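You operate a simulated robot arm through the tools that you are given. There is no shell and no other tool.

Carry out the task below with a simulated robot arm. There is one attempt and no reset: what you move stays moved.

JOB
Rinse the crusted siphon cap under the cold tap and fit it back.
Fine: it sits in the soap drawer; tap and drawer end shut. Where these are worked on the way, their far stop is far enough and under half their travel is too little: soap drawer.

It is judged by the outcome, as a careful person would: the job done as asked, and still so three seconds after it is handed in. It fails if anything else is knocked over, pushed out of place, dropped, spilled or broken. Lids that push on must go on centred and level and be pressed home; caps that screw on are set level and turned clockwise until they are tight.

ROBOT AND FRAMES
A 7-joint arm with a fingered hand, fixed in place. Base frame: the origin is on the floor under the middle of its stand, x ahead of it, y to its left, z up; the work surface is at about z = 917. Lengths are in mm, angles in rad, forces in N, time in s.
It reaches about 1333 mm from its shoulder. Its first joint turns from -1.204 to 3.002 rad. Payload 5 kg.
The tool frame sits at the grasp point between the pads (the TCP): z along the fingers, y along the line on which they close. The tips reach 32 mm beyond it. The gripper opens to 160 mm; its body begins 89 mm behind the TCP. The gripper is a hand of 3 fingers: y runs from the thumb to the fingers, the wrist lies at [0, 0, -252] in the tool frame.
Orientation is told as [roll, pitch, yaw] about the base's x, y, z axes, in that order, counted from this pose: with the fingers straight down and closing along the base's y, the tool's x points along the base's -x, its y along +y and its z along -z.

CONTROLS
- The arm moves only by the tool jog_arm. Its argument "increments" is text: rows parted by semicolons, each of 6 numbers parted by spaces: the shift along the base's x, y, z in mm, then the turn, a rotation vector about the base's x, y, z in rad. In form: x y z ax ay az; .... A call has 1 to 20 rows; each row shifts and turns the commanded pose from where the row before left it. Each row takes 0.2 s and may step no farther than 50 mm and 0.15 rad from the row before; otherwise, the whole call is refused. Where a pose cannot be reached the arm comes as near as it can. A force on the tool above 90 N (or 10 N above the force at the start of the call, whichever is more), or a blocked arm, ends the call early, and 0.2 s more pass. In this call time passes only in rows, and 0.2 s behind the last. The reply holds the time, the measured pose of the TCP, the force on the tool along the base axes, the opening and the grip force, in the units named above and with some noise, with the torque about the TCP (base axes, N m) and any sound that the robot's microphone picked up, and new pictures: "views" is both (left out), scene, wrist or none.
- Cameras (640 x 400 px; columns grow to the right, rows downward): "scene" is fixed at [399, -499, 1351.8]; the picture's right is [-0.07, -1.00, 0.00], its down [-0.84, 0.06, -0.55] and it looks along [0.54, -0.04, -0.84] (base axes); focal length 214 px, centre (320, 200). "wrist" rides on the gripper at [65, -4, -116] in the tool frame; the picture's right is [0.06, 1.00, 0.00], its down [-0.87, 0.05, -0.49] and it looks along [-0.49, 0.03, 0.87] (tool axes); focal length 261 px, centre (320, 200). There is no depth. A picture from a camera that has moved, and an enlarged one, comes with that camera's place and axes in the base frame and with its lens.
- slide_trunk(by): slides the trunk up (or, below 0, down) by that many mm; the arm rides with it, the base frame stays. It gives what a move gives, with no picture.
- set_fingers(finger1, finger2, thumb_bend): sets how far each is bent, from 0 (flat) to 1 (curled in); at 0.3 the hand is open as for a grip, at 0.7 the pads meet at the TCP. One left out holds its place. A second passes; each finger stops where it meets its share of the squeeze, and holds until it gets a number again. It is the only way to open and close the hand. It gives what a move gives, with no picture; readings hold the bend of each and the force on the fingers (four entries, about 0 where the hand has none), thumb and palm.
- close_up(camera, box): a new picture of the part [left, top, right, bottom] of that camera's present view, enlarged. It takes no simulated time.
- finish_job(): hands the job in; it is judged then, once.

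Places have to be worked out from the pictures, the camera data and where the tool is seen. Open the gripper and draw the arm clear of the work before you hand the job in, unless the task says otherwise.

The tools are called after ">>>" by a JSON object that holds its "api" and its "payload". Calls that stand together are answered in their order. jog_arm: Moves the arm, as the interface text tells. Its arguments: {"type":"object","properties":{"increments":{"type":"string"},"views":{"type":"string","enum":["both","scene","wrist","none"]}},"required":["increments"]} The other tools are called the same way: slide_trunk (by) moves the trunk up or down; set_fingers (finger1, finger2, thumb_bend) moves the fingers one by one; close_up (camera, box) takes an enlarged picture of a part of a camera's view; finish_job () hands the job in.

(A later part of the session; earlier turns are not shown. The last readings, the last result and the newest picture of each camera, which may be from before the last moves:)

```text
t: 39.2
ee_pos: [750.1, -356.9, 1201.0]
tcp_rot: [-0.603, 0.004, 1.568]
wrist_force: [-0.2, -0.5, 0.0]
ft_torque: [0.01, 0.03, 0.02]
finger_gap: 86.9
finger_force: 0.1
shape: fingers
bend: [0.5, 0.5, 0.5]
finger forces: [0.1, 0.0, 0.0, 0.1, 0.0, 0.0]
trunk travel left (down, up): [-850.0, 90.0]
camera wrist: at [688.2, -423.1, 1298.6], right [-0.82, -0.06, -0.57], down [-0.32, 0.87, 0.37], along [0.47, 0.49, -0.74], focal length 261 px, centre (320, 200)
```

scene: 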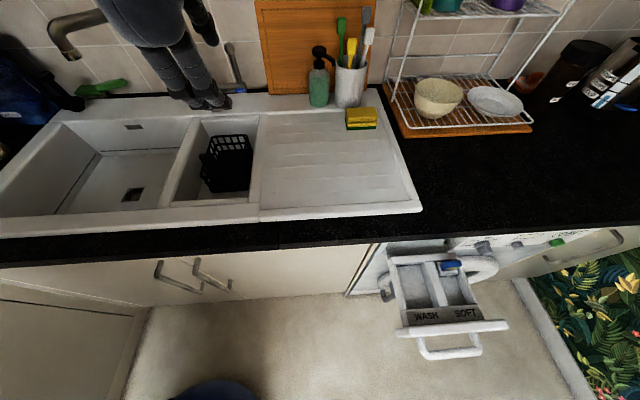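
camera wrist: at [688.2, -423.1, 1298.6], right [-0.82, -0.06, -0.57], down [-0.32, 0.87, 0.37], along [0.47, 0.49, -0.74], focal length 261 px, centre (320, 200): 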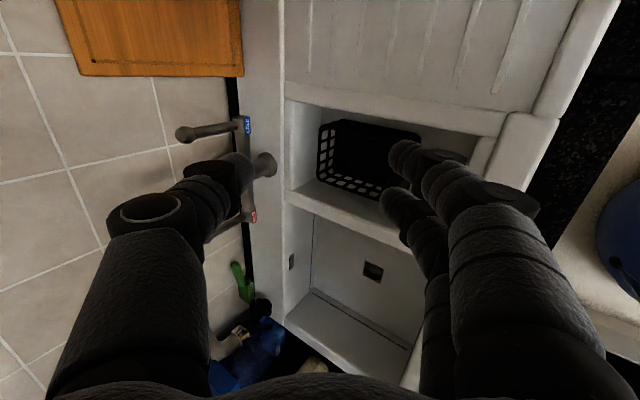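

The orientation is right: thumb on the far side, fingers near. I'll move to the pre-approach point above and in front of the lever.

>>> {"api": "jog_arm", "payload": {"increments": "38 9 -3 0 0 0; 38 9 -3 0 0 0; 38 9 -3 0 0 0; 38 9 -3 0 0 0; 38 9 -3 0 0 0; 38 7 -2 0 0 0", "views": "both"}}

```text
t: 40.6
ee_pos: [982.4, -306.0, 1183.4]
tcp_rot: [-0.601, 0.005, 1.566]
wrist_force: [0.6, 0.1, -0.7]
ft_torque: [-0.02, 0.02, -0.01]
finger_gap: 86.8
finger_force: 0.1
shape: fingers
bend: [0.5, 0.5, 0.5]
finger forces: [0.0, 0.1, 0.1, 0.0, 0.1, 0.0]
trunk travel left (down, up): [-850.0, 90.0]
camera wrist: at [919.5, -371.0, 1281.9], right [-0.82, -0.06, -0.56], down [-0.32, 0.87, 0.37], along [0.47, 0.49, -0.74], focal length 261 px, centre (320, 200)
```

scene: 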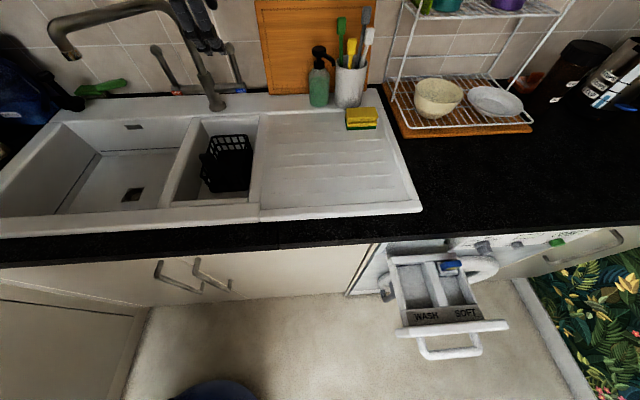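
wrist: 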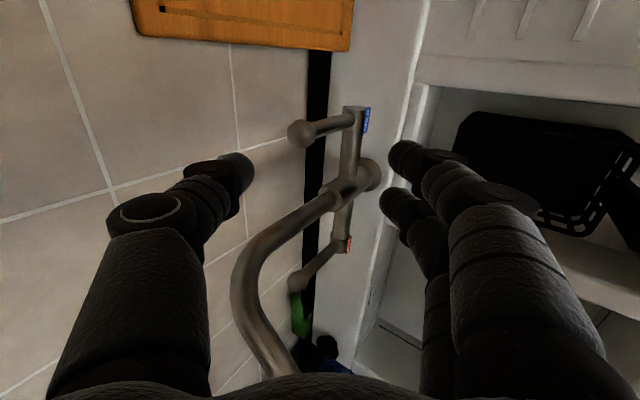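

The knob lies between the thumb side (left) and fingers side (right) and is aligned in y. I'll slide in along the tool axis partway and check.

>>> {"api": "jog_arm", "payload": {"increments": "11.3 0 -16.5 0 0 0; 11.3 0 -16.5 0 0 0; 11.3 0 -16.5 0 0 0; 11.3 0 -16.5 0 0 0", "views": "both"}}

```text
t: 41.6
ee_pos: [1018.8, -310.3, 1123.1]
tcp_rot: [-0.605, 0.002, 1.567]
wrist_force: [0.2, -1.2, -0.6]
ft_torque: [0.03, -0.01, 0.03]
finger_gap: 87.0
finger_force: 0.0
shape: fingers
bend: [0.5, 0.5, 0.5]
finger forces: [0.1, 0.0, 0.0, 0.0, 0.1, 0.0]
out of reach, approached as far as the arm can: row 4
trunk travel left (down, up): [-850.0, 90.0]
camera wrist: at [955.8, -374.8, 1219.5], right [-0.82, -0.06, -0.57], down [-0.32, 0.87, 0.37], along [0.47, 0.49, -0.73], focal length 261 px, centre (320, 200)
```

scene: 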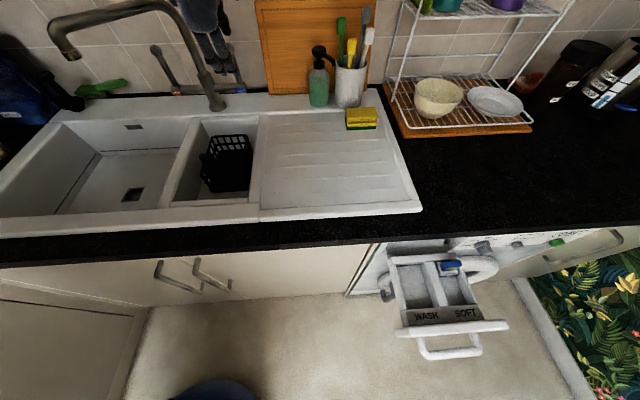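
wrist: 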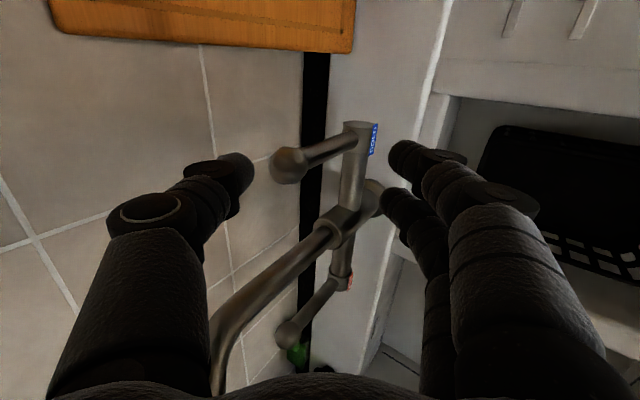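

The arm is at the limit of its reach: the shoulder is too high for this spot. I'll back out, raise the hand, and then lower the trunk by the same amount so the shoulder comes nearer.

>>> {"api": "jog_arm", "payload": {"increments": "-11.3 0 16.5 0 0 0; -11.3 0 16.5 0 0 0; -11.3 2 16.5 0 0 0; -20 2 20 0 0 0; 0 0 50 0 0 0; 0 0 50 0 0 0; 0 0 50 0 0 0; 0 0 50 0 0 0; 0 0 50 0 0 0; 0 0 50 0 0 0", "views": "none"}}

>>> {"api": "slide_trunk", "payload": {"by": -300}}

```text
t: 43.8
ee_pos: [960.8, -309.1, 1494.6]
tcp_rot: [-0.603, 0.005, 1.567]
wrist_force: [0.3, 0.1, -0.3]
ft_torque: [-0.04, -0.02, -0.01]
finger_gap: 86.9
finger_force: 0.0
shape: fingers
bend: [0.5, 0.5, 0.5]
finger forces: [0.0, 0.1, 0.0, 0.0, 0.0, 0.1]
trunk travel left (down, up): [-850.0, 90.0]
```

```text
t: 46.8
ee_pos: [961.5, -309.4, 1194.7]
tcp_rot: [-0.604, 0.003, 1.566]
wrist_force: [-0.4, -0.6, 0.4]
ft_torque: [0.0, -0.01, 0.03]
finger_gap: 87.4
finger_force: 0.1
shape: fingers
bend: [0.5, 0.5, 0.5]
finger forces: [0.0, 0.0, 0.0, 0.1, 0.1, 0.0]
trunk travel left (down, up): [-550.0, 390.0]
```

The trunk is down 300 mm and the hand is back above the lever. I'll approach along the tool axis again.

>>> {"api": "jog_arm", "payload": {"increments": "13 4 0 0 0 0; 10.8 0 -15.7 0 0 0; 10.8 0 -15.7 0 0 0; 10.8 0 -15.7 0 0 0; 10.8 0 -15.7 0 0 0; 10.8 0 -15.7 0 0 0", "views": "both"}}

```text
t: 48.2
ee_pos: [1028.0, -304.3, 1114.4]
tcp_rot: [-0.602, 0.003, 1.564]
wrist_force: [0.3, -0.3, 0.7]
ft_torque: [0.01, -0.01, 0.01]
finger_gap: 87.1
finger_force: 0.0
shape: fingers
bend: [0.5, 0.5, 0.5]
finger forces: [0.0, 0.1, 0.0, 0.0, 0.0, 0.0]
trunk travel left (down, up): [-550.0, 390.0]
camera wrist: at [965.4, -369.1, 1211.3], right [-0.82, -0.06, -0.57], down [-0.32, 0.87, 0.37], along [0.47, 0.49, -0.74], focal length 261 px, centre (320, 200)
```

scene: 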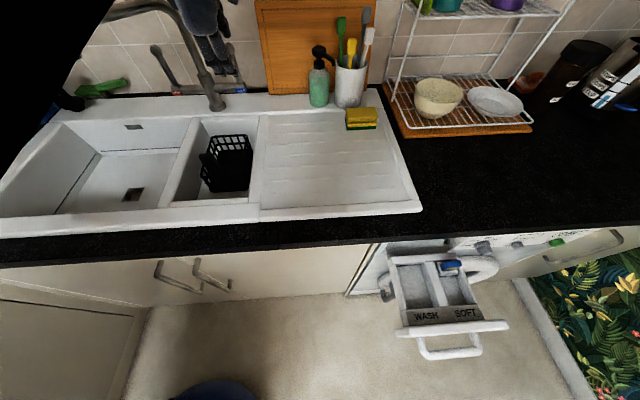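
wrist: 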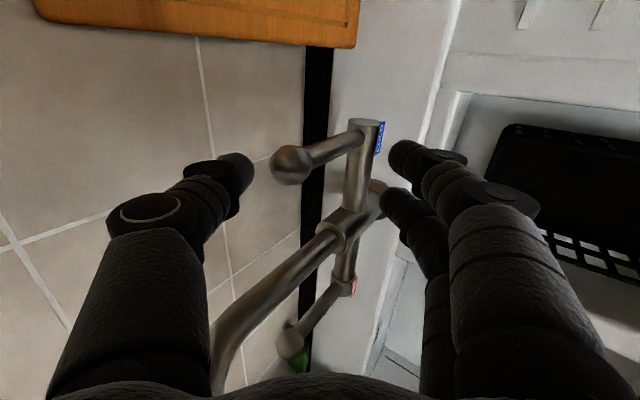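

The knob sits between thumb and fingers, slightly toward the thumb. I'll go the last bit with a small extra +x shift to centre it.

>>> {"api": "jog_arm", "payload": {"increments": "15 0 -14 0 0 0; 14 0 -16 0 0 0", "views": "both"}}

```text
t: 48.8
ee_pos: [1058.1, -301.6, 1085.6]
tcp_rot: [-0.604, 0.002, 1.565]
wrist_force: [0.1, 0.4, -0.4]
ft_torque: [0.01, 0.0, 0.01]
finger_gap: 86.9
finger_force: 0.1
shape: fingers
bend: [0.5, 0.5, 0.5]
finger forces: [0.0, 0.1, 0.0, 0.0, 0.1, 0.0]
trunk travel left (down, up): [-550.0, 390.0]
camera wrist: at [995.0, -367.6, 1182.5], right [-0.82, -0.06, -0.57], down [-0.32, 0.87, 0.37], along [0.47, 0.49, -0.74], focal length 261 px, centre (320, 200)
```

scene: 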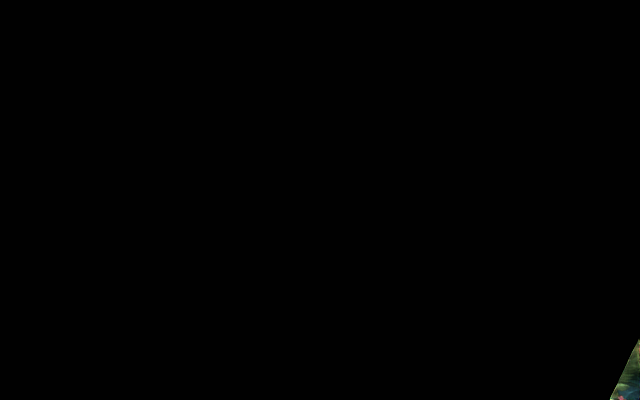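
wrist: 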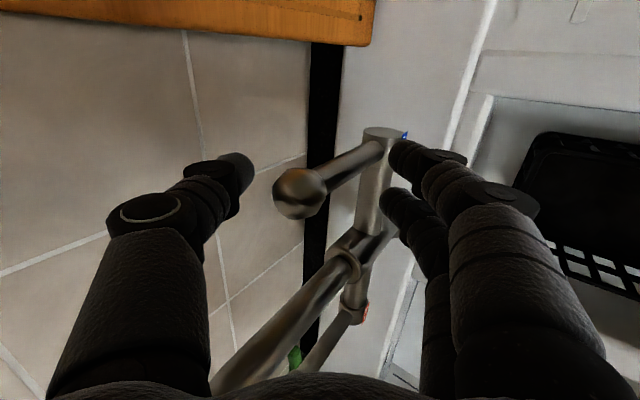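

The knob is centred between the digits. I'll bring the thumb in behind the lever, leaving the fingers in front, and then pull gently toward me along the lever's arc.

>>> {"api": "set_fingers", "payload": {"thumb_bend": 0.62}}

>>> {"api": "jog_arm", "payload": {"increments": "-10 -3 0 0 0 0; -10 0 0 0 0 0", "views": "wrist"}}

```text
t: 49.8
ee_pos: [1058.3, -302.1, 1085.3]
tcp_rot: [-0.604, 0.003, 1.567]
wrist_force: [0.8, -0.2, -0.8]
ft_torque: [-0.02, -0.02, 0.01]
finger_gap: 63.9
finger_force: 0.5
shape: fingers
bend: [0.5, 0.5, 0.62]
finger forces: [0.0, 0.0, 0.1, 0.1, 0.2, 0.1]
trunk travel left (down, up): [-550.0, 390.0]
```

```text
t: 50.4
ee_pos: [1037.4, -306.4, 1086.4]
tcp_rot: [-0.604, 0.004, 1.566]
wrist_force: [-0.2, -0.1, 0.1]
ft_torque: [-0.03, -0.05, 0.0]
finger_gap: 63.8
finger_force: 0.6
shape: fingers
bend: [0.5, 0.5, 0.62]
finger forces: [0.1, 0.0, 0.0, 0.0, 0.4, 0.1]
trunk travel left (down, up): [-550.0, 390.0]
camera wrist: at [974.1, -371.5, 1183.8], right [-0.82, -0.06, -0.57], down [-0.32, 0.87, 0.37], along [0.47, 0.49, -0.74], focal length 261 px, centre (320, 200)
```

wrist: 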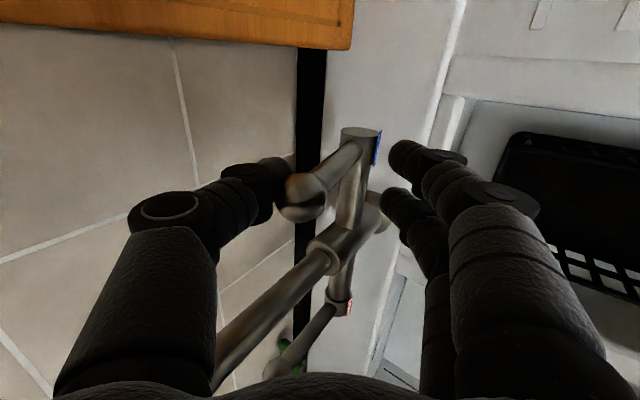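

The lever follows the thumb with almost no force, so it opens toward me. I'll continue along the arc.

>>> {"api": "jog_arm", "payload": {"increments": "-10 0 -2 0 0 0; -10 0 -3 0 0 0; -10 0 -4 0 0 0; -9 0 -5 0 0 0; -8 0 -6 0 0 0; -8 0 -7 0 0 0", "views": "wrist"}}

```text
t: 51.8
ee_pos: [980.2, -308.6, 1059.0]
tcp_rot: [-0.602, 0.003, 1.565]
wrist_force: [0.0, -0.8, 0.1]
ft_torque: [0.0, -0.04, 0.0]
finger_gap: 63.9
finger_force: 0.1
shape: fingers
bend: [0.5, 0.5, 0.62]
finger forces: [0.1, 0.1, 0.0, 0.0, 0.4, 0.0]
trunk travel left (down, up): [-550.0, 390.0]
camera wrist: at [918.5, -373.2, 1155.8], right [-0.82, -0.06, -0.57], down [-0.32, 0.87, 0.37], along [0.47, 0.49, -0.74], focal length 261 px, centre (320, 200)
```

wrist: 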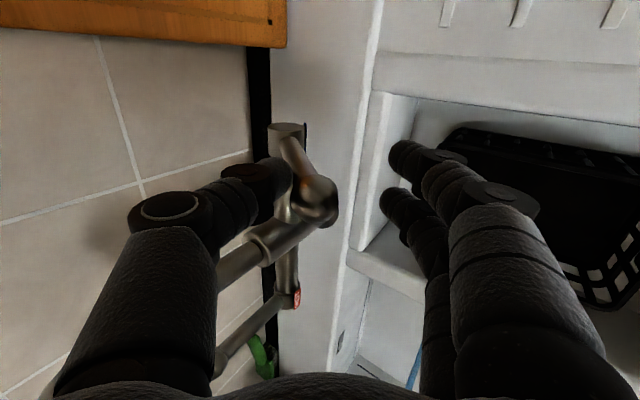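

The lever is now well forward, and a blue streak appears at the bottom of the view that may be water. I'll zoom in to check.

>>> {"api": "close_up", "payload": {"camera": "wrist", "box": [340, 300, 500, 400]}}

>>> {"api": "close_up", "payload": {"camera": "scene", "box": [0, 0, 320, 200]}}

```text
4.00 times, centred on (420, 350) of wrist
camera zoom: at [918.5, -373.2, 1155.8], right [-0.82, -0.06, -0.57], down [-0.32, 0.87, 0.37], along [0.47, 0.49, -0.74], focal length 1043 px, centre (-80, -400)
```

zoom: 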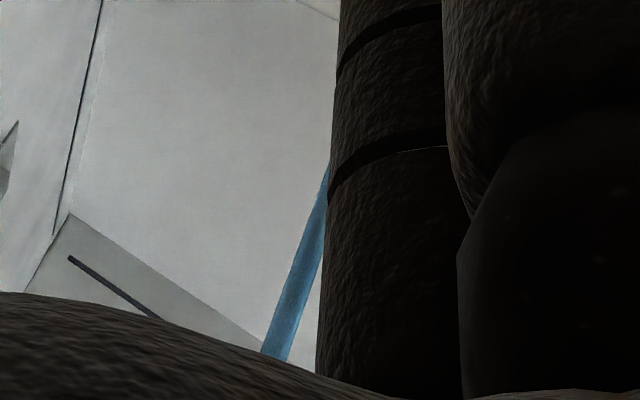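

```text
2.00 times, centred on (160, 100) of scene
camera zoom: at [399.0, -499.0, 1351.8], right [-0.07, -1.0, 0.0], down [-0.84, 0.06, -0.55], along [0.54, -0.04, -0.84], focal length 429 px, centre (640, 400)
```

zoom: 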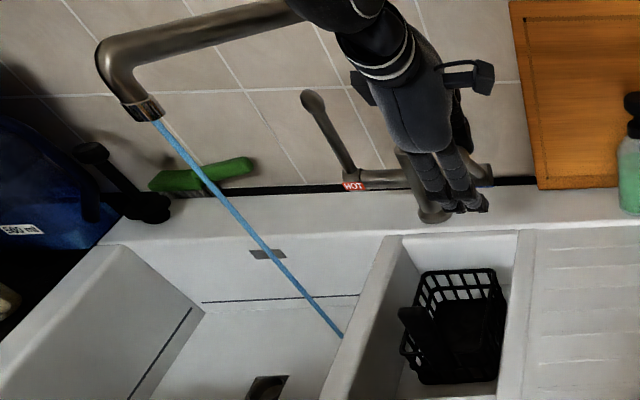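

Water is running from the spout into the big basin. I'll turn the lever slightly further for a good flow, then check.

>>> {"api": "jog_arm", "payload": {"increments": "-7 0 -7 0 0 0; -6 0 -8 0 0 0", "views": "both"}}

```text
t: 52.4
ee_pos: [969.2, -308.4, 1044.5]
tcp_rot: [-0.605, 0.003, 1.565]
wrist_force: [0.8, -0.7, 2.9]
ft_torque: [0.0, -0.13, -0.03]
finger_gap: 66.0
finger_force: 2.3
shape: fingers
bend: [0.5, 0.5, 0.61]
finger forces: [0.1, 0.0, 0.0, 0.0, 3.8, 0.0]
trunk travel left (down, up): [-550.0, 390.0]
camera wrist: at [905.8, -373.3, 1142.1], right [-0.82, -0.06, -0.57], down [-0.32, 0.87, 0.37], along [0.47, 0.49, -0.73], focal length 261 px, centre (320, 200)
```

scene: 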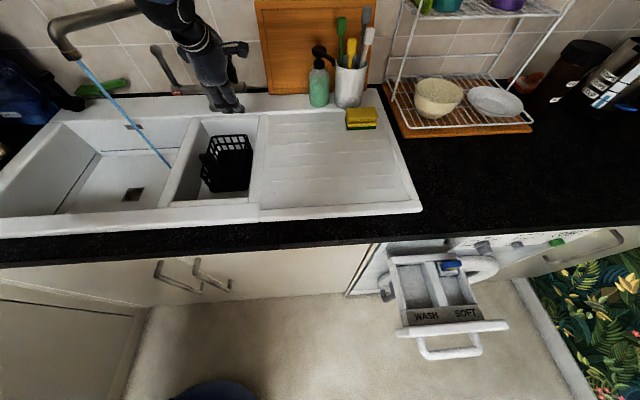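
wrist: 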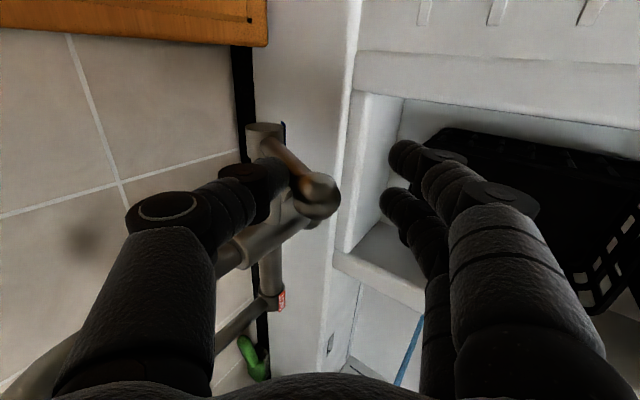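

The thumb force rose to about 4 N, so the lever is about at its stop and the stream is steady. I'll open the thumb and back the hand out along its own axis.

>>> {"api": "set_fingers", "payload": {"thumb_bend": 0.45}}

>>> {"api": "jog_arm", "payload": {"increments": "-6 0 16 0 0 0; -8 0 16 0 0 0; -11 0 16 0 0 0; -11 0 16 0 0 0; -15 0 20 0 0 0; -20 0 20 0 0 0; -20 0 20 0 0 0", "views": "both"}}

```text
t: 53.4
ee_pos: [968.2, -307.7, 1044.9]
tcp_rot: [-0.603, 0.002, 1.565]
wrist_force: [0.3, 0.2, 0.0]
ft_torque: [0.01, 0.04, -0.03]
finger_gap: 97.0
finger_force: 0.2
shape: fingers
bend: [0.5, 0.5, 0.45]
finger forces: [0.0, 0.0, 0.0, 0.0, 0.1, 0.0]
trunk travel left (down, up): [-550.0, 390.0]
```

```text
t: 55.0
ee_pos: [876.9, -304.2, 1169.0]
tcp_rot: [-0.606, 0.004, 1.567]
wrist_force: [0.1, 1.1, -0.3]
ft_torque: [-0.03, -0.02, -0.03]
finger_gap: 97.2
finger_force: 0.2
shape: fingers
bend: [0.5, 0.5, 0.45]
finger forces: [0.0, 0.0, 0.0, 0.0, 0.1, 0.0]
trunk travel left (down, up): [-550.0, 390.0]
camera wrist: at [814.9, -370.3, 1265.4], right [-0.82, -0.06, -0.57], down [-0.32, 0.87, 0.37], along [0.47, 0.49, -0.73], focal length 261 px, centre (320, 200)
```

scene: 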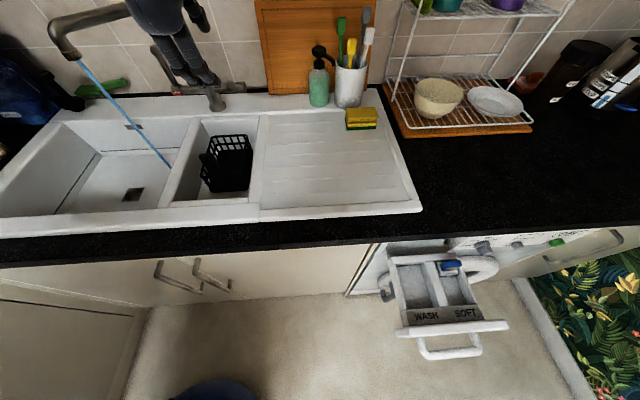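
wrist: 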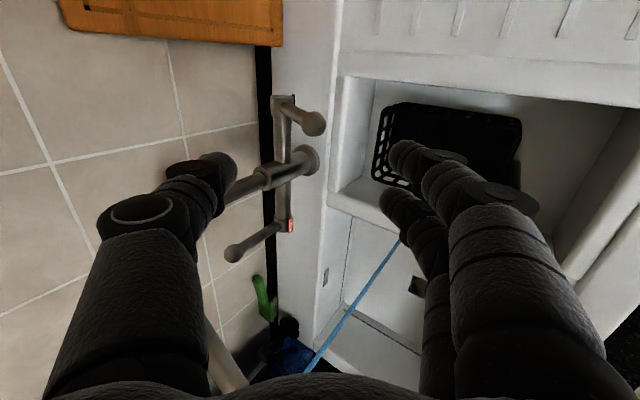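

The lever is released and water keeps running. I'll roll the hand back and carry it towards the drawer, keeping high.

>>> {"api": "jog_arm", "payload": {"increments": "-20 -8 6 0.0807 0 -0.1178; -20 -8 6 0.0807 0 -0.1178; -20 -8 6 0.0807 0 -0.1178; -20 -8 6 0.0807 0 -0.1178; -20 -8 6 0.0807 0 -0.1178; -20 -8 6 0.0807 0 -0.1178; -20 -8 0 0.0807 0 -0.1178; -20 -8 0 0.0807 0 -0.1178; -20 -8 0 0.0807 0 -0.1178; -20 -8 0 0.0807 0 -0.1178; -20 -8 0 0.0807 0 -0.1178; -30 -30 0 0 0.08 0; -30 -30 0 0 0.08 0; -30 -36 0 0 0.09 0; -20 -40 0 0 0 0; -20 -40 0 0 0 0; -20 -40 0 0 0 0; -20 -40 0 0 0 0", "views": "both"}}

```text
t: 58.8
ee_pos: [488.6, -652.0, 1204.3]
tcp_rot: [-0.004, -0.346, -0.002]
wrist_force: [-0.4, -0.6, 0.4]
ft_torque: [0.0, 0.01, 0.01]
finger_gap: 97.2
finger_force: 0.1
shape: fingers
bend: [0.5, 0.5, 0.45]
finger forces: [0.0, 0.1, 0.0, 0.0, 0.0, 0.1]
trunk travel left (down, up): [-550.0, 390.0]
camera wrist: at [388.8, -656.0, 1290.4], right [-0.06, 1.0, -0.02], down [0.65, 0.05, 0.76], along [0.76, 0.03, -0.65], focal length 261 px, centre (320, 200)
```

scene: 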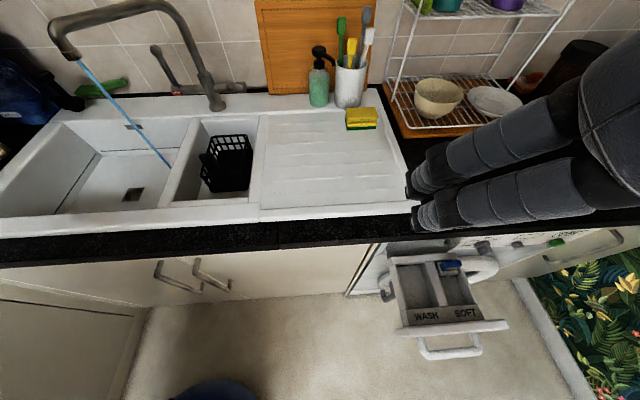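
wrist: 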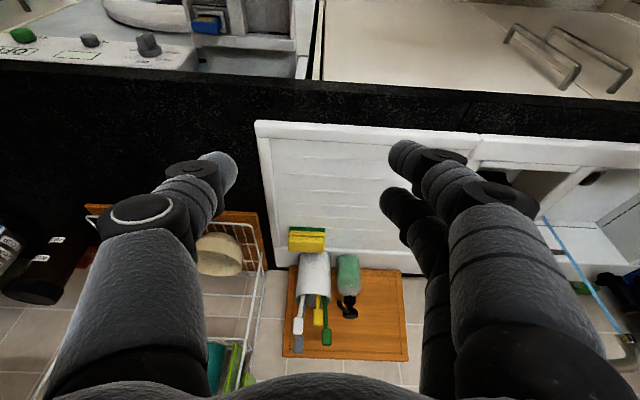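

I'll lower the hand over the drawer to look at the cap closely.

>>> {"api": "jog_arm", "payload": {"increments": "-15 -38 0 0 0 0; -15 -38 0 0 0 0; -15 -38 0 0 0 0; -15 -38 -10 0 0 0; -10 -36 -40 0 0 0; 0 0 -45 0 0 0; 0 0 -45 0 0 0; 0 0 -45 0 0 0", "views": "both"}}

>>> {"api": "close_up", "payload": {"camera": "wrist", "box": [260, 70, 420, 170]}}

```text
refused: row 5 steps farther than a row can; nothing moved
```

```text
4.00 times, centred on (340, 120) of wrist
camera zoom: at [388.8, -656.0, 1290.4], right [-0.06, 1.0, -0.02], down [0.65, 0.05, 0.76], along [0.76, 0.03, -0.65], focal length 1043 px, centre (240, 520)
```

zoom: 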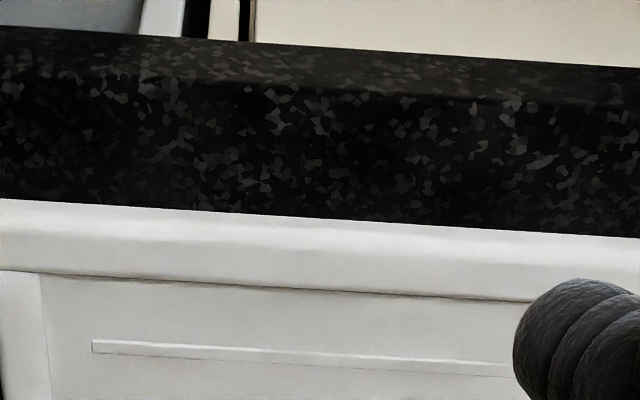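

One row was too long, so nothing moved; I'll resend with shorter steps.

>>> {"api": "jog_arm", "payload": {"increments": "-15 -38 0 0 0 0; -15 -38 0 0 0 0; -15 -38 0 0 0 0; -15 -38 -10 0 0 0; 0 -30 -38 0 0 0; 0 0 -45 0 0 0; 0 0 -45 0 0 0; 0 0 -45 0 0 0", "views": "both"}}

>>> {"api": "close_up", "payload": {"camera": "wrist", "box": [260, 70, 420, 170]}}

```text
t: 60.6
ee_pos: [432.2, -830.4, 1020.8]
tcp_rot: [-0.003, -0.346, -0.002]
wrist_force: [0.4, -0.1, -0.2]
ft_torque: [-0.03, 0.03, 0.0]
finger_gap: 97.1
finger_force: 0.0
shape: fingers
bend: [0.5, 0.5, 0.45]
finger forces: [0.0, 0.0, 0.1, 0.0, 0.0, 0.1]
trunk travel left (down, up): [-550.0, 390.0]
camera wrist: at [330.4, -835.6, 1109.2], right [-0.06, 1.0, -0.02], down [0.65, 0.05, 0.76], along [0.76, 0.03, -0.65], focal length 261 px, centre (320, 200)
```

scene: 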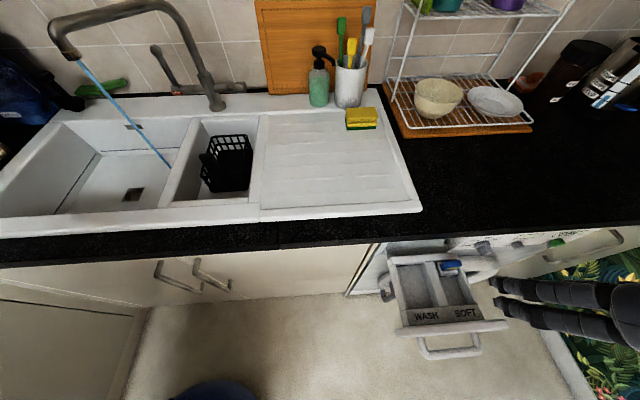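
wrist: 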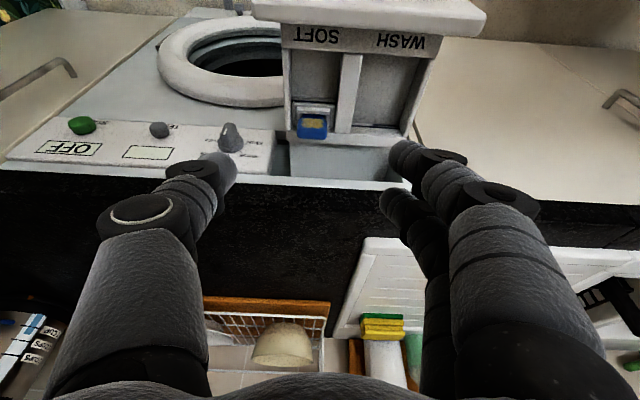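

```text
4.00 times, centred on (340, 120) of wrist
camera zoom: at [330.4, -835.6, 1109.2], right [-0.06, 1.0, -0.02], down [0.65, 0.05, 0.76], along [0.76, 0.03, -0.65], focal length 1043 px, centre (240, 520)
```

zoom: 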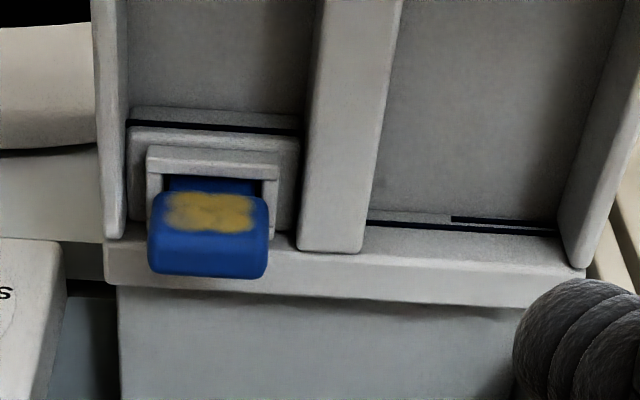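

The view of the cap is good: a head about 38 mm wide with the crust on its front face and a narrower neck going into the rim. I'll move closer for more accurate placing, still above the drawer.

>>> {"api": "jog_arm", "payload": {"increments": "12 -2 -30 0 0 0; 12 -2 -30 0 0 0; 12 -2 -30 0 0 0; 12 -2 -25 0 0 0", "views": "wrist"}}

>>> {"api": "close_up", "payload": {"camera": "wrist", "box": [240, 70, 400, 170]}}

>>> {"api": "close_up", "payload": {"camera": "scene", "box": [380, 230, 540, 330]}}

```text
t: 61.6
ee_pos: [477.4, -841.9, 903.8]
tcp_rot: [-0.003, -0.346, -0.001]
wrist_force: [0.2, -0.3, -0.1]
ft_torque: [0.01, 0.02, 0.01]
finger_gap: 97.2
finger_force: 0.3
shape: fingers
bend: [0.5, 0.5, 0.45]
finger forces: [0.0, 0.0, 0.1, 0.1, 0.0, 0.0]
trunk travel left (down, up): [-550.0, 390.0]
camera wrist: at [376.5, -845.4, 989.7], right [-0.06, 1.0, -0.02], down [0.65, 0.05, 0.76], along [0.76, 0.03, -0.65], focal length 261 px, centre (320, 200)
```

wrist: 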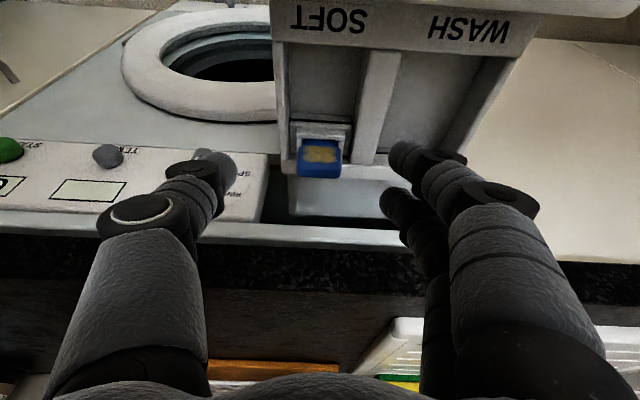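

```text
4.00 times, centred on (320, 120) of wrist
camera zoom: at [376.5, -845.4, 989.7], right [-0.06, 1.0, -0.02], down [0.65, 0.05, 0.76], along [0.76, 0.03, -0.65], focal length 1043 px, centre (320, 520)
```

zoom: 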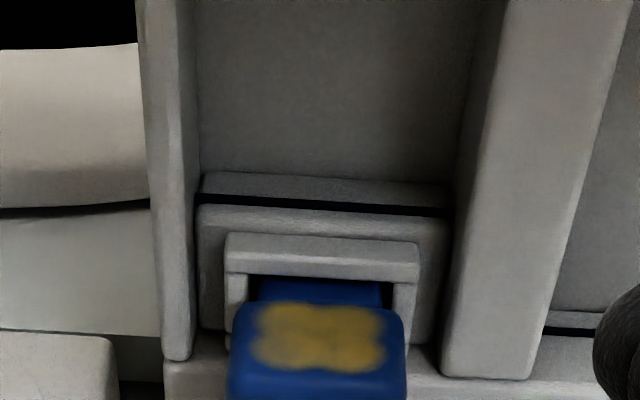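

```text
4.00 times, centred on (460, 280) of scene
camera zoom: at [399.0, -499.0, 1351.8], right [-0.07, -1.0, 0.0], down [-0.84, 0.06, -0.55], along [0.54, -0.04, -0.84], focal length 858 px, centre (-240, -120)
```

zoom: 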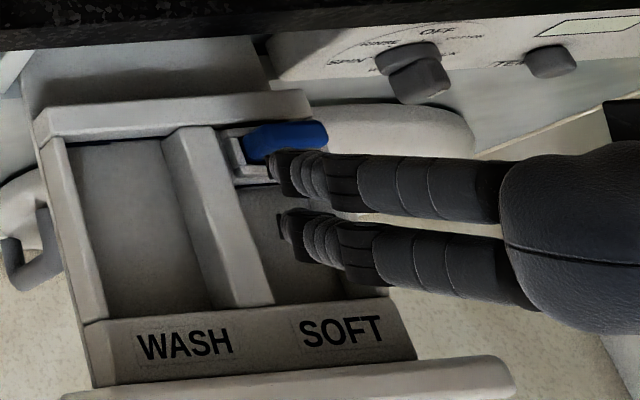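

Combining the views, the cap head spans x≈526–542, y≈-859…-822, z≈798–820, and the walls beside it top out at about z≈792. The head is only 16 mm deep, so a pinch of the thumb and one finger across y fits best. I'll see which finger is which by opening finger1.

>>> {"api": "set_fingers", "payload": {"finger1": 0.3, "finger2": 0.5, "thumb_bend": 0.5}}

>>> {"api": "jog_arm", "payload": {"increments": "10 -1 0 0 0 0.1; 10 -1 0 0 0 0.1; 10 0 0 0 0 0.1", "views": "both"}}

```text
t: 62.6
ee_pos: [478.0, -841.5, 903.8]
tcp_rot: [-0.004, -0.345, -0.002]
wrist_force: [0.1, 0.7, 0.1]
ft_torque: [0.0, 0.02, 0.01]
finger_gap: 127.8
finger_force: 0.1
shape: fingers
bend: [0.3, 0.5, 0.5]
finger forces: [0.0, 0.0, 0.0, 0.0, 0.0, 0.0]
trunk travel left (down, up): [-550.0, 390.0]
```

```text
t: 63.4
ee_pos: [508.7, -843.7, 904.2]
tcp_rot: [-0.005, -0.346, 0.299]
wrist_force: [0.8, 0.6, 0.2]
ft_torque: [0.0, 0.02, -0.02]
finger_gap: 127.7
finger_force: 0.1
shape: fingers
bend: [0.3, 0.5, 0.5]
finger forces: [0.0, 0.1, 0.1, 0.0, 0.0, 0.0]
trunk travel left (down, up): [-550.0, 390.0]
camera wrist: at [412.1, -877.3, 990.9], right [-0.35, 0.94, -0.02], down [0.61, 0.25, 0.76], along [0.71, 0.25, -0.65], focal length 261 px, centre (320, 200)
```

scene: 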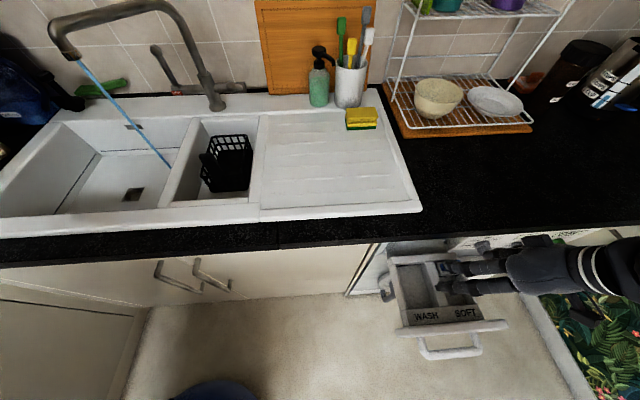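
wrist: 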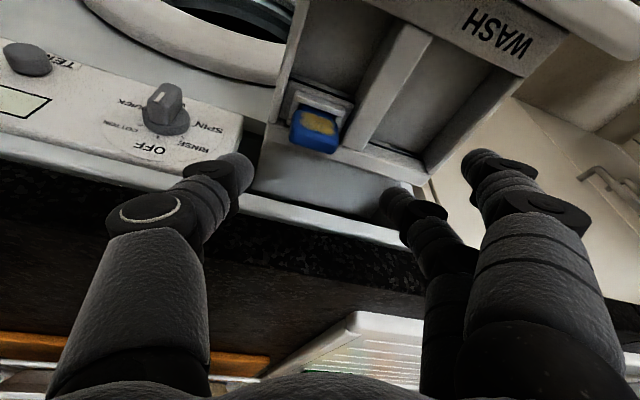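

finger1 is the one at the upper right (front), and finger2 will oppose the thumb. The cap's predicted image position matches what I see, so my location estimate is good. I'll descend to just above the head.

>>> {"api": "jog_arm", "payload": {"increments": "5 -1 -22 0 0 0; 5 0 -22 0 0 0", "views": "wrist"}}

>>> {"api": "close_up", "payload": {"camera": "scene", "box": [400, 230, 500, 300]}}

>>> {"api": "close_up", "payload": {"camera": "wrist", "box": [220, 90, 420, 230]}}

```text
t: 64.0
ee_pos: [517.1, -844.2, 860.2]
tcp_rot: [-0.003, -0.345, 0.298]
wrist_force: [-0.8, -0.4, -0.6]
ft_torque: [0.02, -0.02, 0.0]
finger_gap: 127.7
finger_force: 0.1
shape: fingers
bend: [0.3, 0.5, 0.5]
finger forces: [0.0, 0.0, 0.0, 0.0, 0.0, 0.0]
trunk travel left (down, up): [-550.0, 390.0]
camera wrist: at [421.4, -877.1, 946.7], right [-0.35, 0.94, -0.02], down [0.61, 0.24, 0.76], along [0.71, 0.25, -0.65], focal length 261 px, centre (320, 200)
```

wrist: 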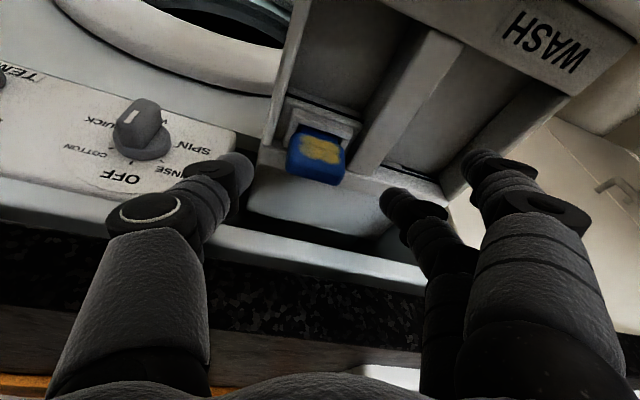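

```text
5.71 times, centred on (450, 265) of scene
camera zoom: at [399.0, -499.0, 1351.8], right [-0.07, -1.0, 0.0], down [-0.84, 0.06, -0.55], along [0.54, -0.04, -0.84], focal length 1226 px, centre (-423, -171)
```

zoom: 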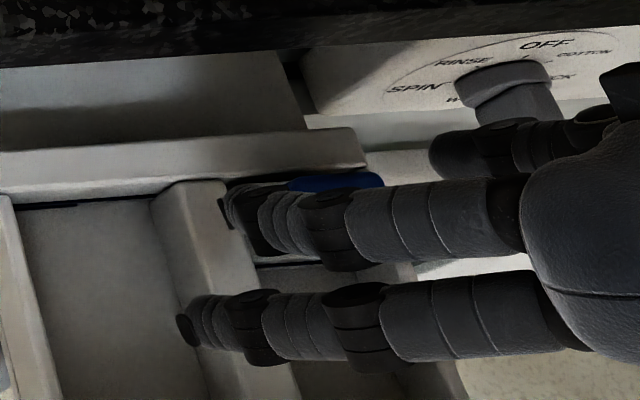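

```text
2.86 times, centred on (320, 160) of wrist
camera zoom: at [421.4, -877.1, 946.7], right [-0.35, 0.94, -0.02], down [0.61, 0.24, 0.76], along [0.71, 0.25, -0.65], focal length 745 px, centre (320, 314)
```

zoom: 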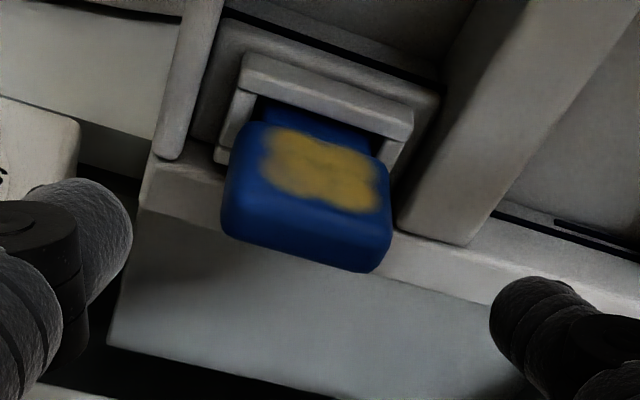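

Alignment checks out to within a few pixels. I'll descend the last 32 mm so the tips straddle the head just above the drawer walls.

>>> {"api": "jog_arm", "payload": {"increments": "1 0 -11 0 0 0; 1 -1 -11 0 0 0; 0 0 -10 0 0 0", "views": "wrist"}}

>>> {"api": "close_up", "payload": {"camera": "wrist", "box": [220, 90, 420, 230]}}

>>> {"api": "close_up", "payload": {"camera": "scene", "box": [400, 230, 500, 300]}}

```text
t: 64.8
ee_pos: [519.0, -846.4, 829.9]
tcp_rot: [-0.003, -0.346, 0.299]
wrist_force: [-0.3, 0.5, -0.9]
ft_torque: [0.05, -0.01, 0.0]
finger_gap: 127.8
finger_force: 0.1
shape: fingers
bend: [0.3, 0.5, 0.5]
finger forces: [0.0, 0.0, 0.0, 0.0, 0.0, 0.1]
trunk travel left (down, up): [-550.0, 390.0]
camera wrist: at [424.3, -880.7, 915.6], right [-0.35, 0.94, -0.02], down [0.61, 0.24, 0.76], along [0.72, 0.25, -0.65], focal length 261 px, centre (320, 200)
```

wrist: 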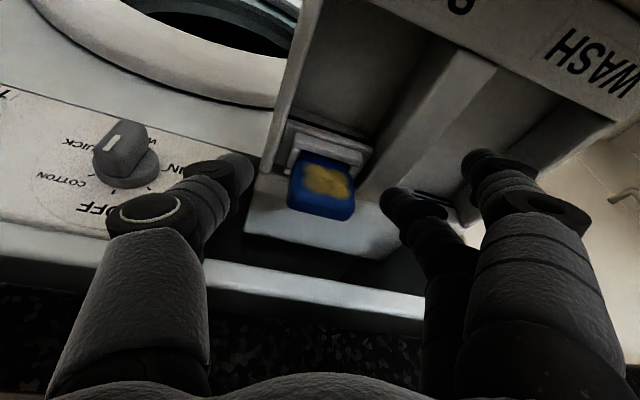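

```text
2.86 times, centred on (320, 160) of wrist
camera zoom: at [424.3, -880.7, 915.6], right [-0.35, 0.94, -0.02], down [0.61, 0.24, 0.76], along [0.72, 0.25, -0.65], focal length 745 px, centre (320, 314)
```

zoom: 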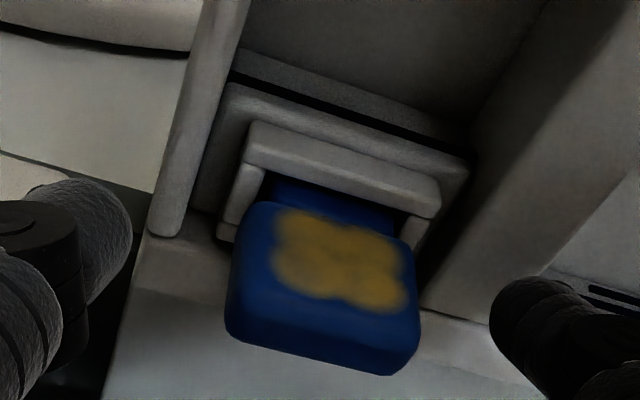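

```text
5.71 times, centred on (450, 265) of scene
camera zoom: at [399.0, -499.0, 1351.8], right [-0.07, -1.0, 0.0], down [-0.84, 0.06, -0.55], along [0.54, -0.04, -0.84], focal length 1226 px, centre (-423, -171)
```

zoom: 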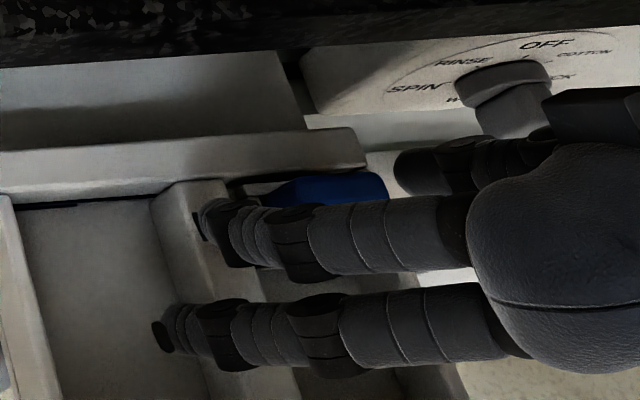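

Thumb and finger2 straddle the head symmetrically. I'll close those two onto it.

>>> {"api": "set_fingers", "payload": {"finger2": 0.68, "thumb_bend": 0.68}}

>>> {"api": "close_up", "payload": {"camera": "wrist", "box": [220, 90, 420, 230]}}

>>> {"api": "close_up", "payload": {"camera": "scene", "box": [400, 230, 500, 300]}}

```text
t: 65.8
ee_pos: [517.8, -847.4, 829.9]
tcp_rot: [-0.004, -0.345, 0.298]
wrist_force: [0.2, -2.9, -2.0]
ft_torque: [-0.12, 0.0, -0.03]
finger_gap: 102.9
finger_force: 9.5
shape: fingers
bend: [0.3, 0.61, 0.65]
finger forces: [0.0, 8.3, 0.0, 0.0, 10.7, 0.0]
trunk travel left (down, up): [-550.0, 390.0]
```

```text
2.86 times, centred on (320, 160) of wrist
camera zoom: at [424.1, -880.7, 915.6], right [-0.35, 0.94, -0.02], down [0.61, 0.24, 0.76], along [0.71, 0.25, -0.65], focal length 745 px, centre (320, 314)
```

zoom: 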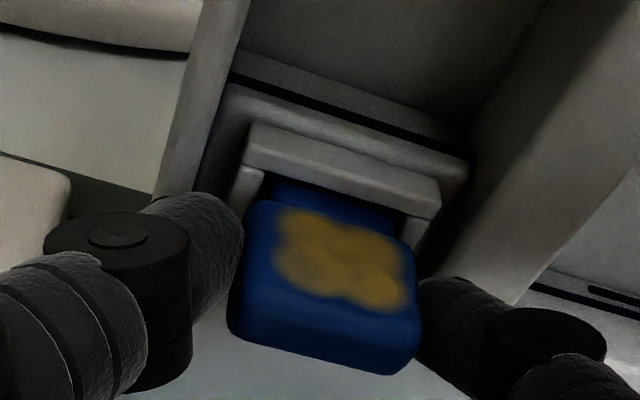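

```text
5.71 times, centred on (450, 265) of scene
camera zoom: at [399.0, -499.0, 1351.8], right [-0.07, -1.0, 0.0], down [-0.84, 0.06, -0.55], along [0.54, -0.04, -0.84], focal length 1226 px, centre (-423, -171)
```

zoom: 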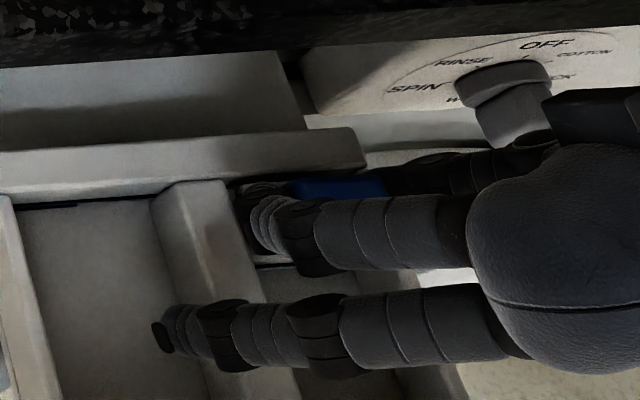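

The cap is held at about 8–11 N per digit. I'll try a small upward pull and watch the force.

>>> {"api": "jog_arm", "payload": {"increments": "0 0 3 0 0 0; 0 0 3 0 0 0", "views": "none"}}

>>> {"api": "close_up", "payload": {"camera": "wrist", "box": [220, 90, 420, 230]}}

```text
t: 66.4
ee_pos: [519.9, -845.2, 835.2]
tcp_rot: [-0.004, -0.347, 0.298]
wrist_force: [-0.6, -0.5, 0.1]
ft_torque: [0.0, -0.02, 0.02]
finger_gap: 102.7
finger_force: 9.0
shape: fingers
bend: [0.3, 0.61, 0.65]
finger forces: [0.0, 8.9, 0.1, 0.1, 8.9, 0.0]
trunk travel left (down, up): [-550.0, 390.0]
```

```text
2.86 times, centred on (320, 160) of wrist
camera zoom: at [423.6, -879.3, 921.5], right [-0.35, 0.94, -0.02], down [0.61, 0.24, 0.76], along [0.71, 0.25, -0.65], focal length 745 px, centre (320, 314)
```

zoom: 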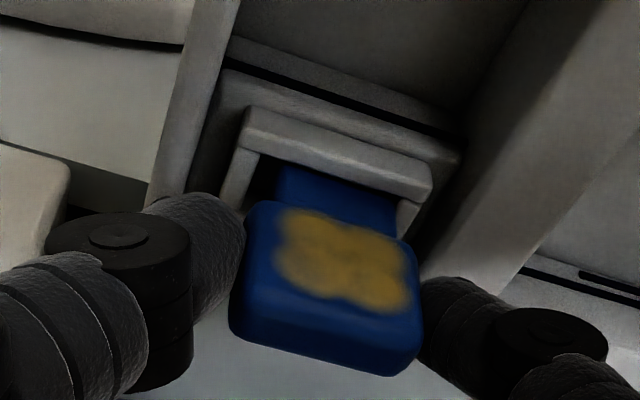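

The cap rises with the hand with almost no resistance (seated TCP was (518.5, -846.5, 829.9), worth remembering for refitting). I'll lift it straight up.

>>> {"api": "jog_arm", "payload": {"increments": "0 0 8 0 0 0; 0 0 10 0 0 0; 0 0 10 0 0 0; 0 0 10 0 0 0; 0 0 12 0 0 0; 0 0 15 0 0 0", "views": "wrist"}}

>>> {"api": "close_up", "payload": {"camera": "wrist", "box": [220, 90, 420, 230]}}

>>> {"api": "close_up", "payload": {"camera": "scene", "box": [400, 220, 500, 290]}}

```text
t: 67.8
ee_pos: [519.0, -845.5, 902.1]
tcp_rot: [-0.002, -0.346, 0.3]
wrist_force: [0.8, -0.9, -1.2]
ft_torque: [-0.05, 0.02, -0.01]
finger_gap: 102.5
finger_force: 8.8
shape: fingers
bend: [0.3, 0.61, 0.65]
finger forces: [0.0, 9.0, 0.1, 0.0, 9.1, 0.0]
trunk travel left (down, up): [-550.0, 390.0]
camera wrist: at [422.9, -879.0, 988.6], right [-0.35, 0.94, -0.02], down [0.61, 0.24, 0.76], along [0.71, 0.25, -0.65], focal length 261 px, centre (320, 200)
```

wrist: 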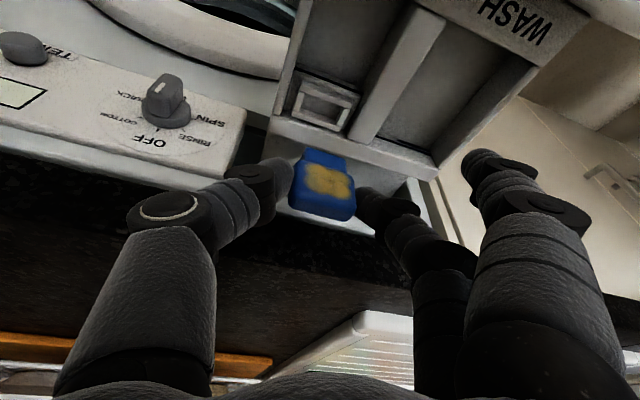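

```text
2.86 times, centred on (320, 160) of wrist
camera zoom: at [422.9, -879.0, 988.6], right [-0.35, 0.94, -0.02], down [0.61, 0.24, 0.76], along [0.71, 0.25, -0.65], focal length 745 px, centre (320, 314)
```

zoom: 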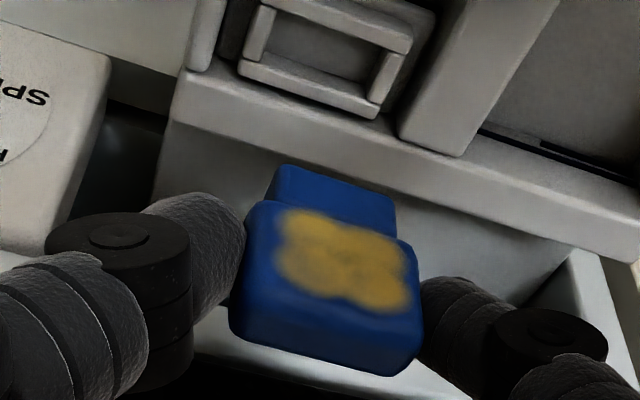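

```text
5.71 times, centred on (450, 255) of scene
camera zoom: at [399.0, -499.0, 1351.8], right [-0.07, -1.0, 0.0], down [-0.84, 0.06, -0.55], along [0.54, -0.04, -0.84], focal length 1226 px, centre (-423, -114)
```

zoom: 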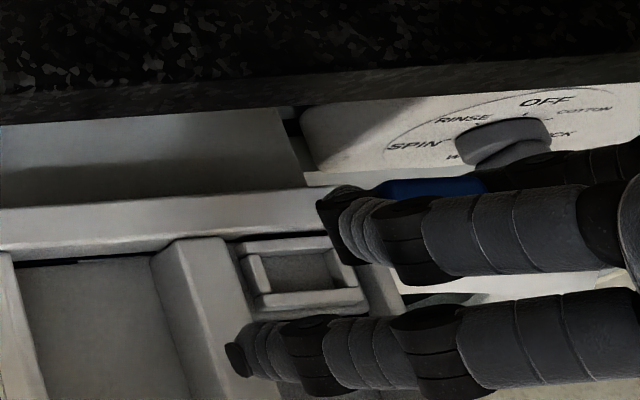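

The cap is out cleanly and the empty rectangular socket is visible. I'll raise it clear of the counter and carry it towards the sink with the arm high.

>>> {"api": "jog_arm", "payload": {"increments": "-3 0 20 0 0 0; -3 0 30 0 0 0; -3 0 35 0 0 0; -3 0 35 0 0 0; -3 0 35 0 0 0; -2 0 35 0 0 0; 0 0 30 0 0 0; 10 15 10 0 0 0; 18 28 0 0 0 0; 18 28 0 0 0 0; 18 28 0 0 0 0; 18 28 0 0 0 0; 18 28 0 0 0 0; 18 28 0 0 0 0; 18 28 0 0 0 0; 18 28 0 0 0 0; 18 28 0 0 0 0; 18 28 0 0 0 0", "views": "both"}}

```text
t: 71.6
ee_pos: [691.4, -547.5, 1131.2]
tcp_rot: [-0.004, -0.344, 0.299]
wrist_force: [-0.4, -0.2, -0.1]
ft_torque: [-0.04, 0.02, 0.0]
finger_gap: 102.7
finger_force: 8.9
shape: fingers
bend: [0.3, 0.61, 0.65]
finger forces: [0.1, 8.9, 0.1, 0.1, 8.7, 0.0]
trunk travel left (down, up): [-550.0, 390.0]
camera wrist: at [596.5, -580.9, 1217.9], right [-0.35, 0.94, -0.02], down [0.61, 0.24, 0.76], along [0.71, 0.25, -0.65], focal length 261 px, centre (320, 200)
```

scene: 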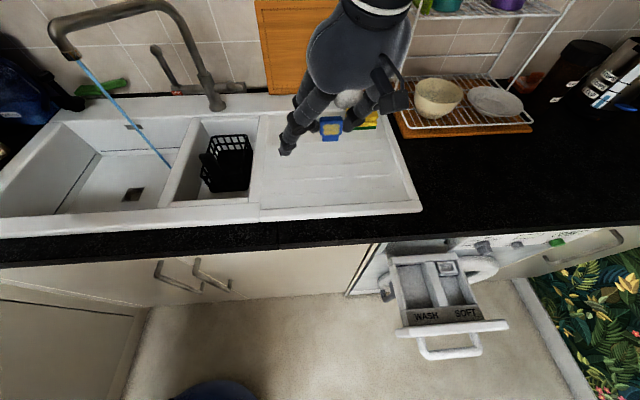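
wrist: 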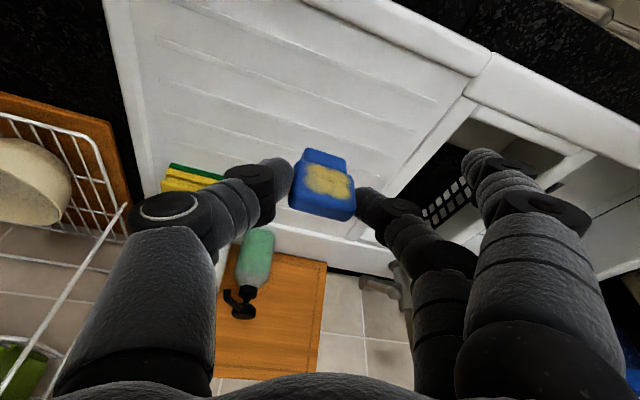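

The cap is firmly held. I'll carry it on towards the stream, then lean the hand to the right and tilt the crusted face upward.

>>> {"api": "jog_arm", "payload": {"increments": "15 30 -2 0 0 0; 15 30 -2 0 0 0; 15 30 -2 0 0 0; 15 30 -2 0 0 0; 15 30 -2 0 0 0; 15 30 -2 0 0 0; 15 30 -2 0 0 0; 15 30 -2 0 0 0; 15 30 -2 0 0 0; 15 30 -2 0 0 0; 0 10 0 0.12 0 0; 0 5 0 0.12 0 0; 0 5 0 0.12 0 0; 0 5 0 0.12 0 0; 0 5 0 0.12 0 0; 5 0 0 0 0.12 0; 5 0 0 0 0.12 0; 5 0 0 0 0.11 0", "views": "both"}}

```text
t: 75.4
ee_pos: [856.4, -220.5, 1110.0]
tcp_rot: [0.654, -0.098, 0.036]
wrist_force: [0.9, -0.2, -0.8]
ft_torque: [-0.01, -0.01, -0.02]
finger_gap: 102.6
finger_force: 8.7
shape: fingers
bend: [0.3, 0.61, 0.65]
finger forces: [0.0, 8.7, 0.0, 0.1, 8.8, 0.0]
trunk travel left (down, up): [-550.0, 390.0]
camera wrist: at [785.7, -298.2, 1192.9], right [-0.15, 0.79, 0.6], down [0.83, -0.23, 0.51], along [0.53, 0.57, -0.62], focal length 261 px, centre (320, 200)
```

scene: 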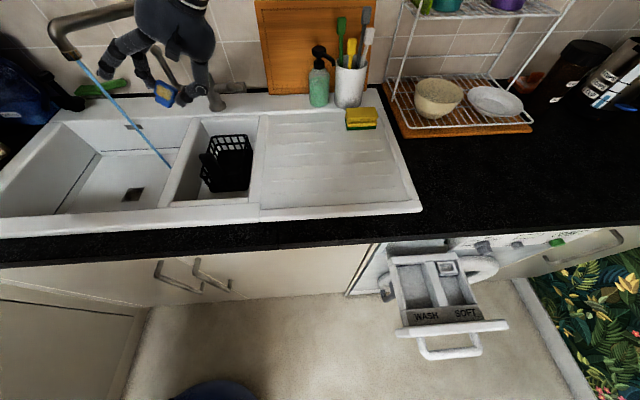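
wrist: 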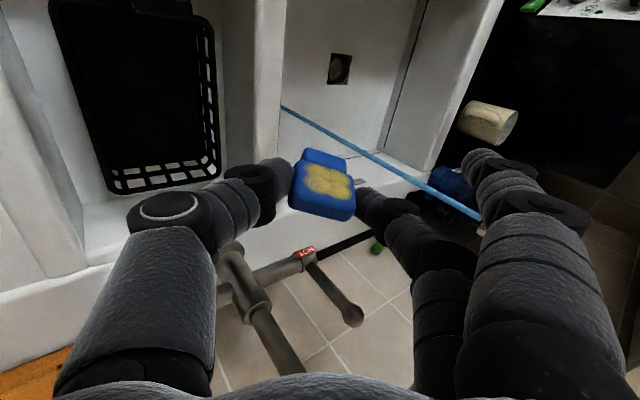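

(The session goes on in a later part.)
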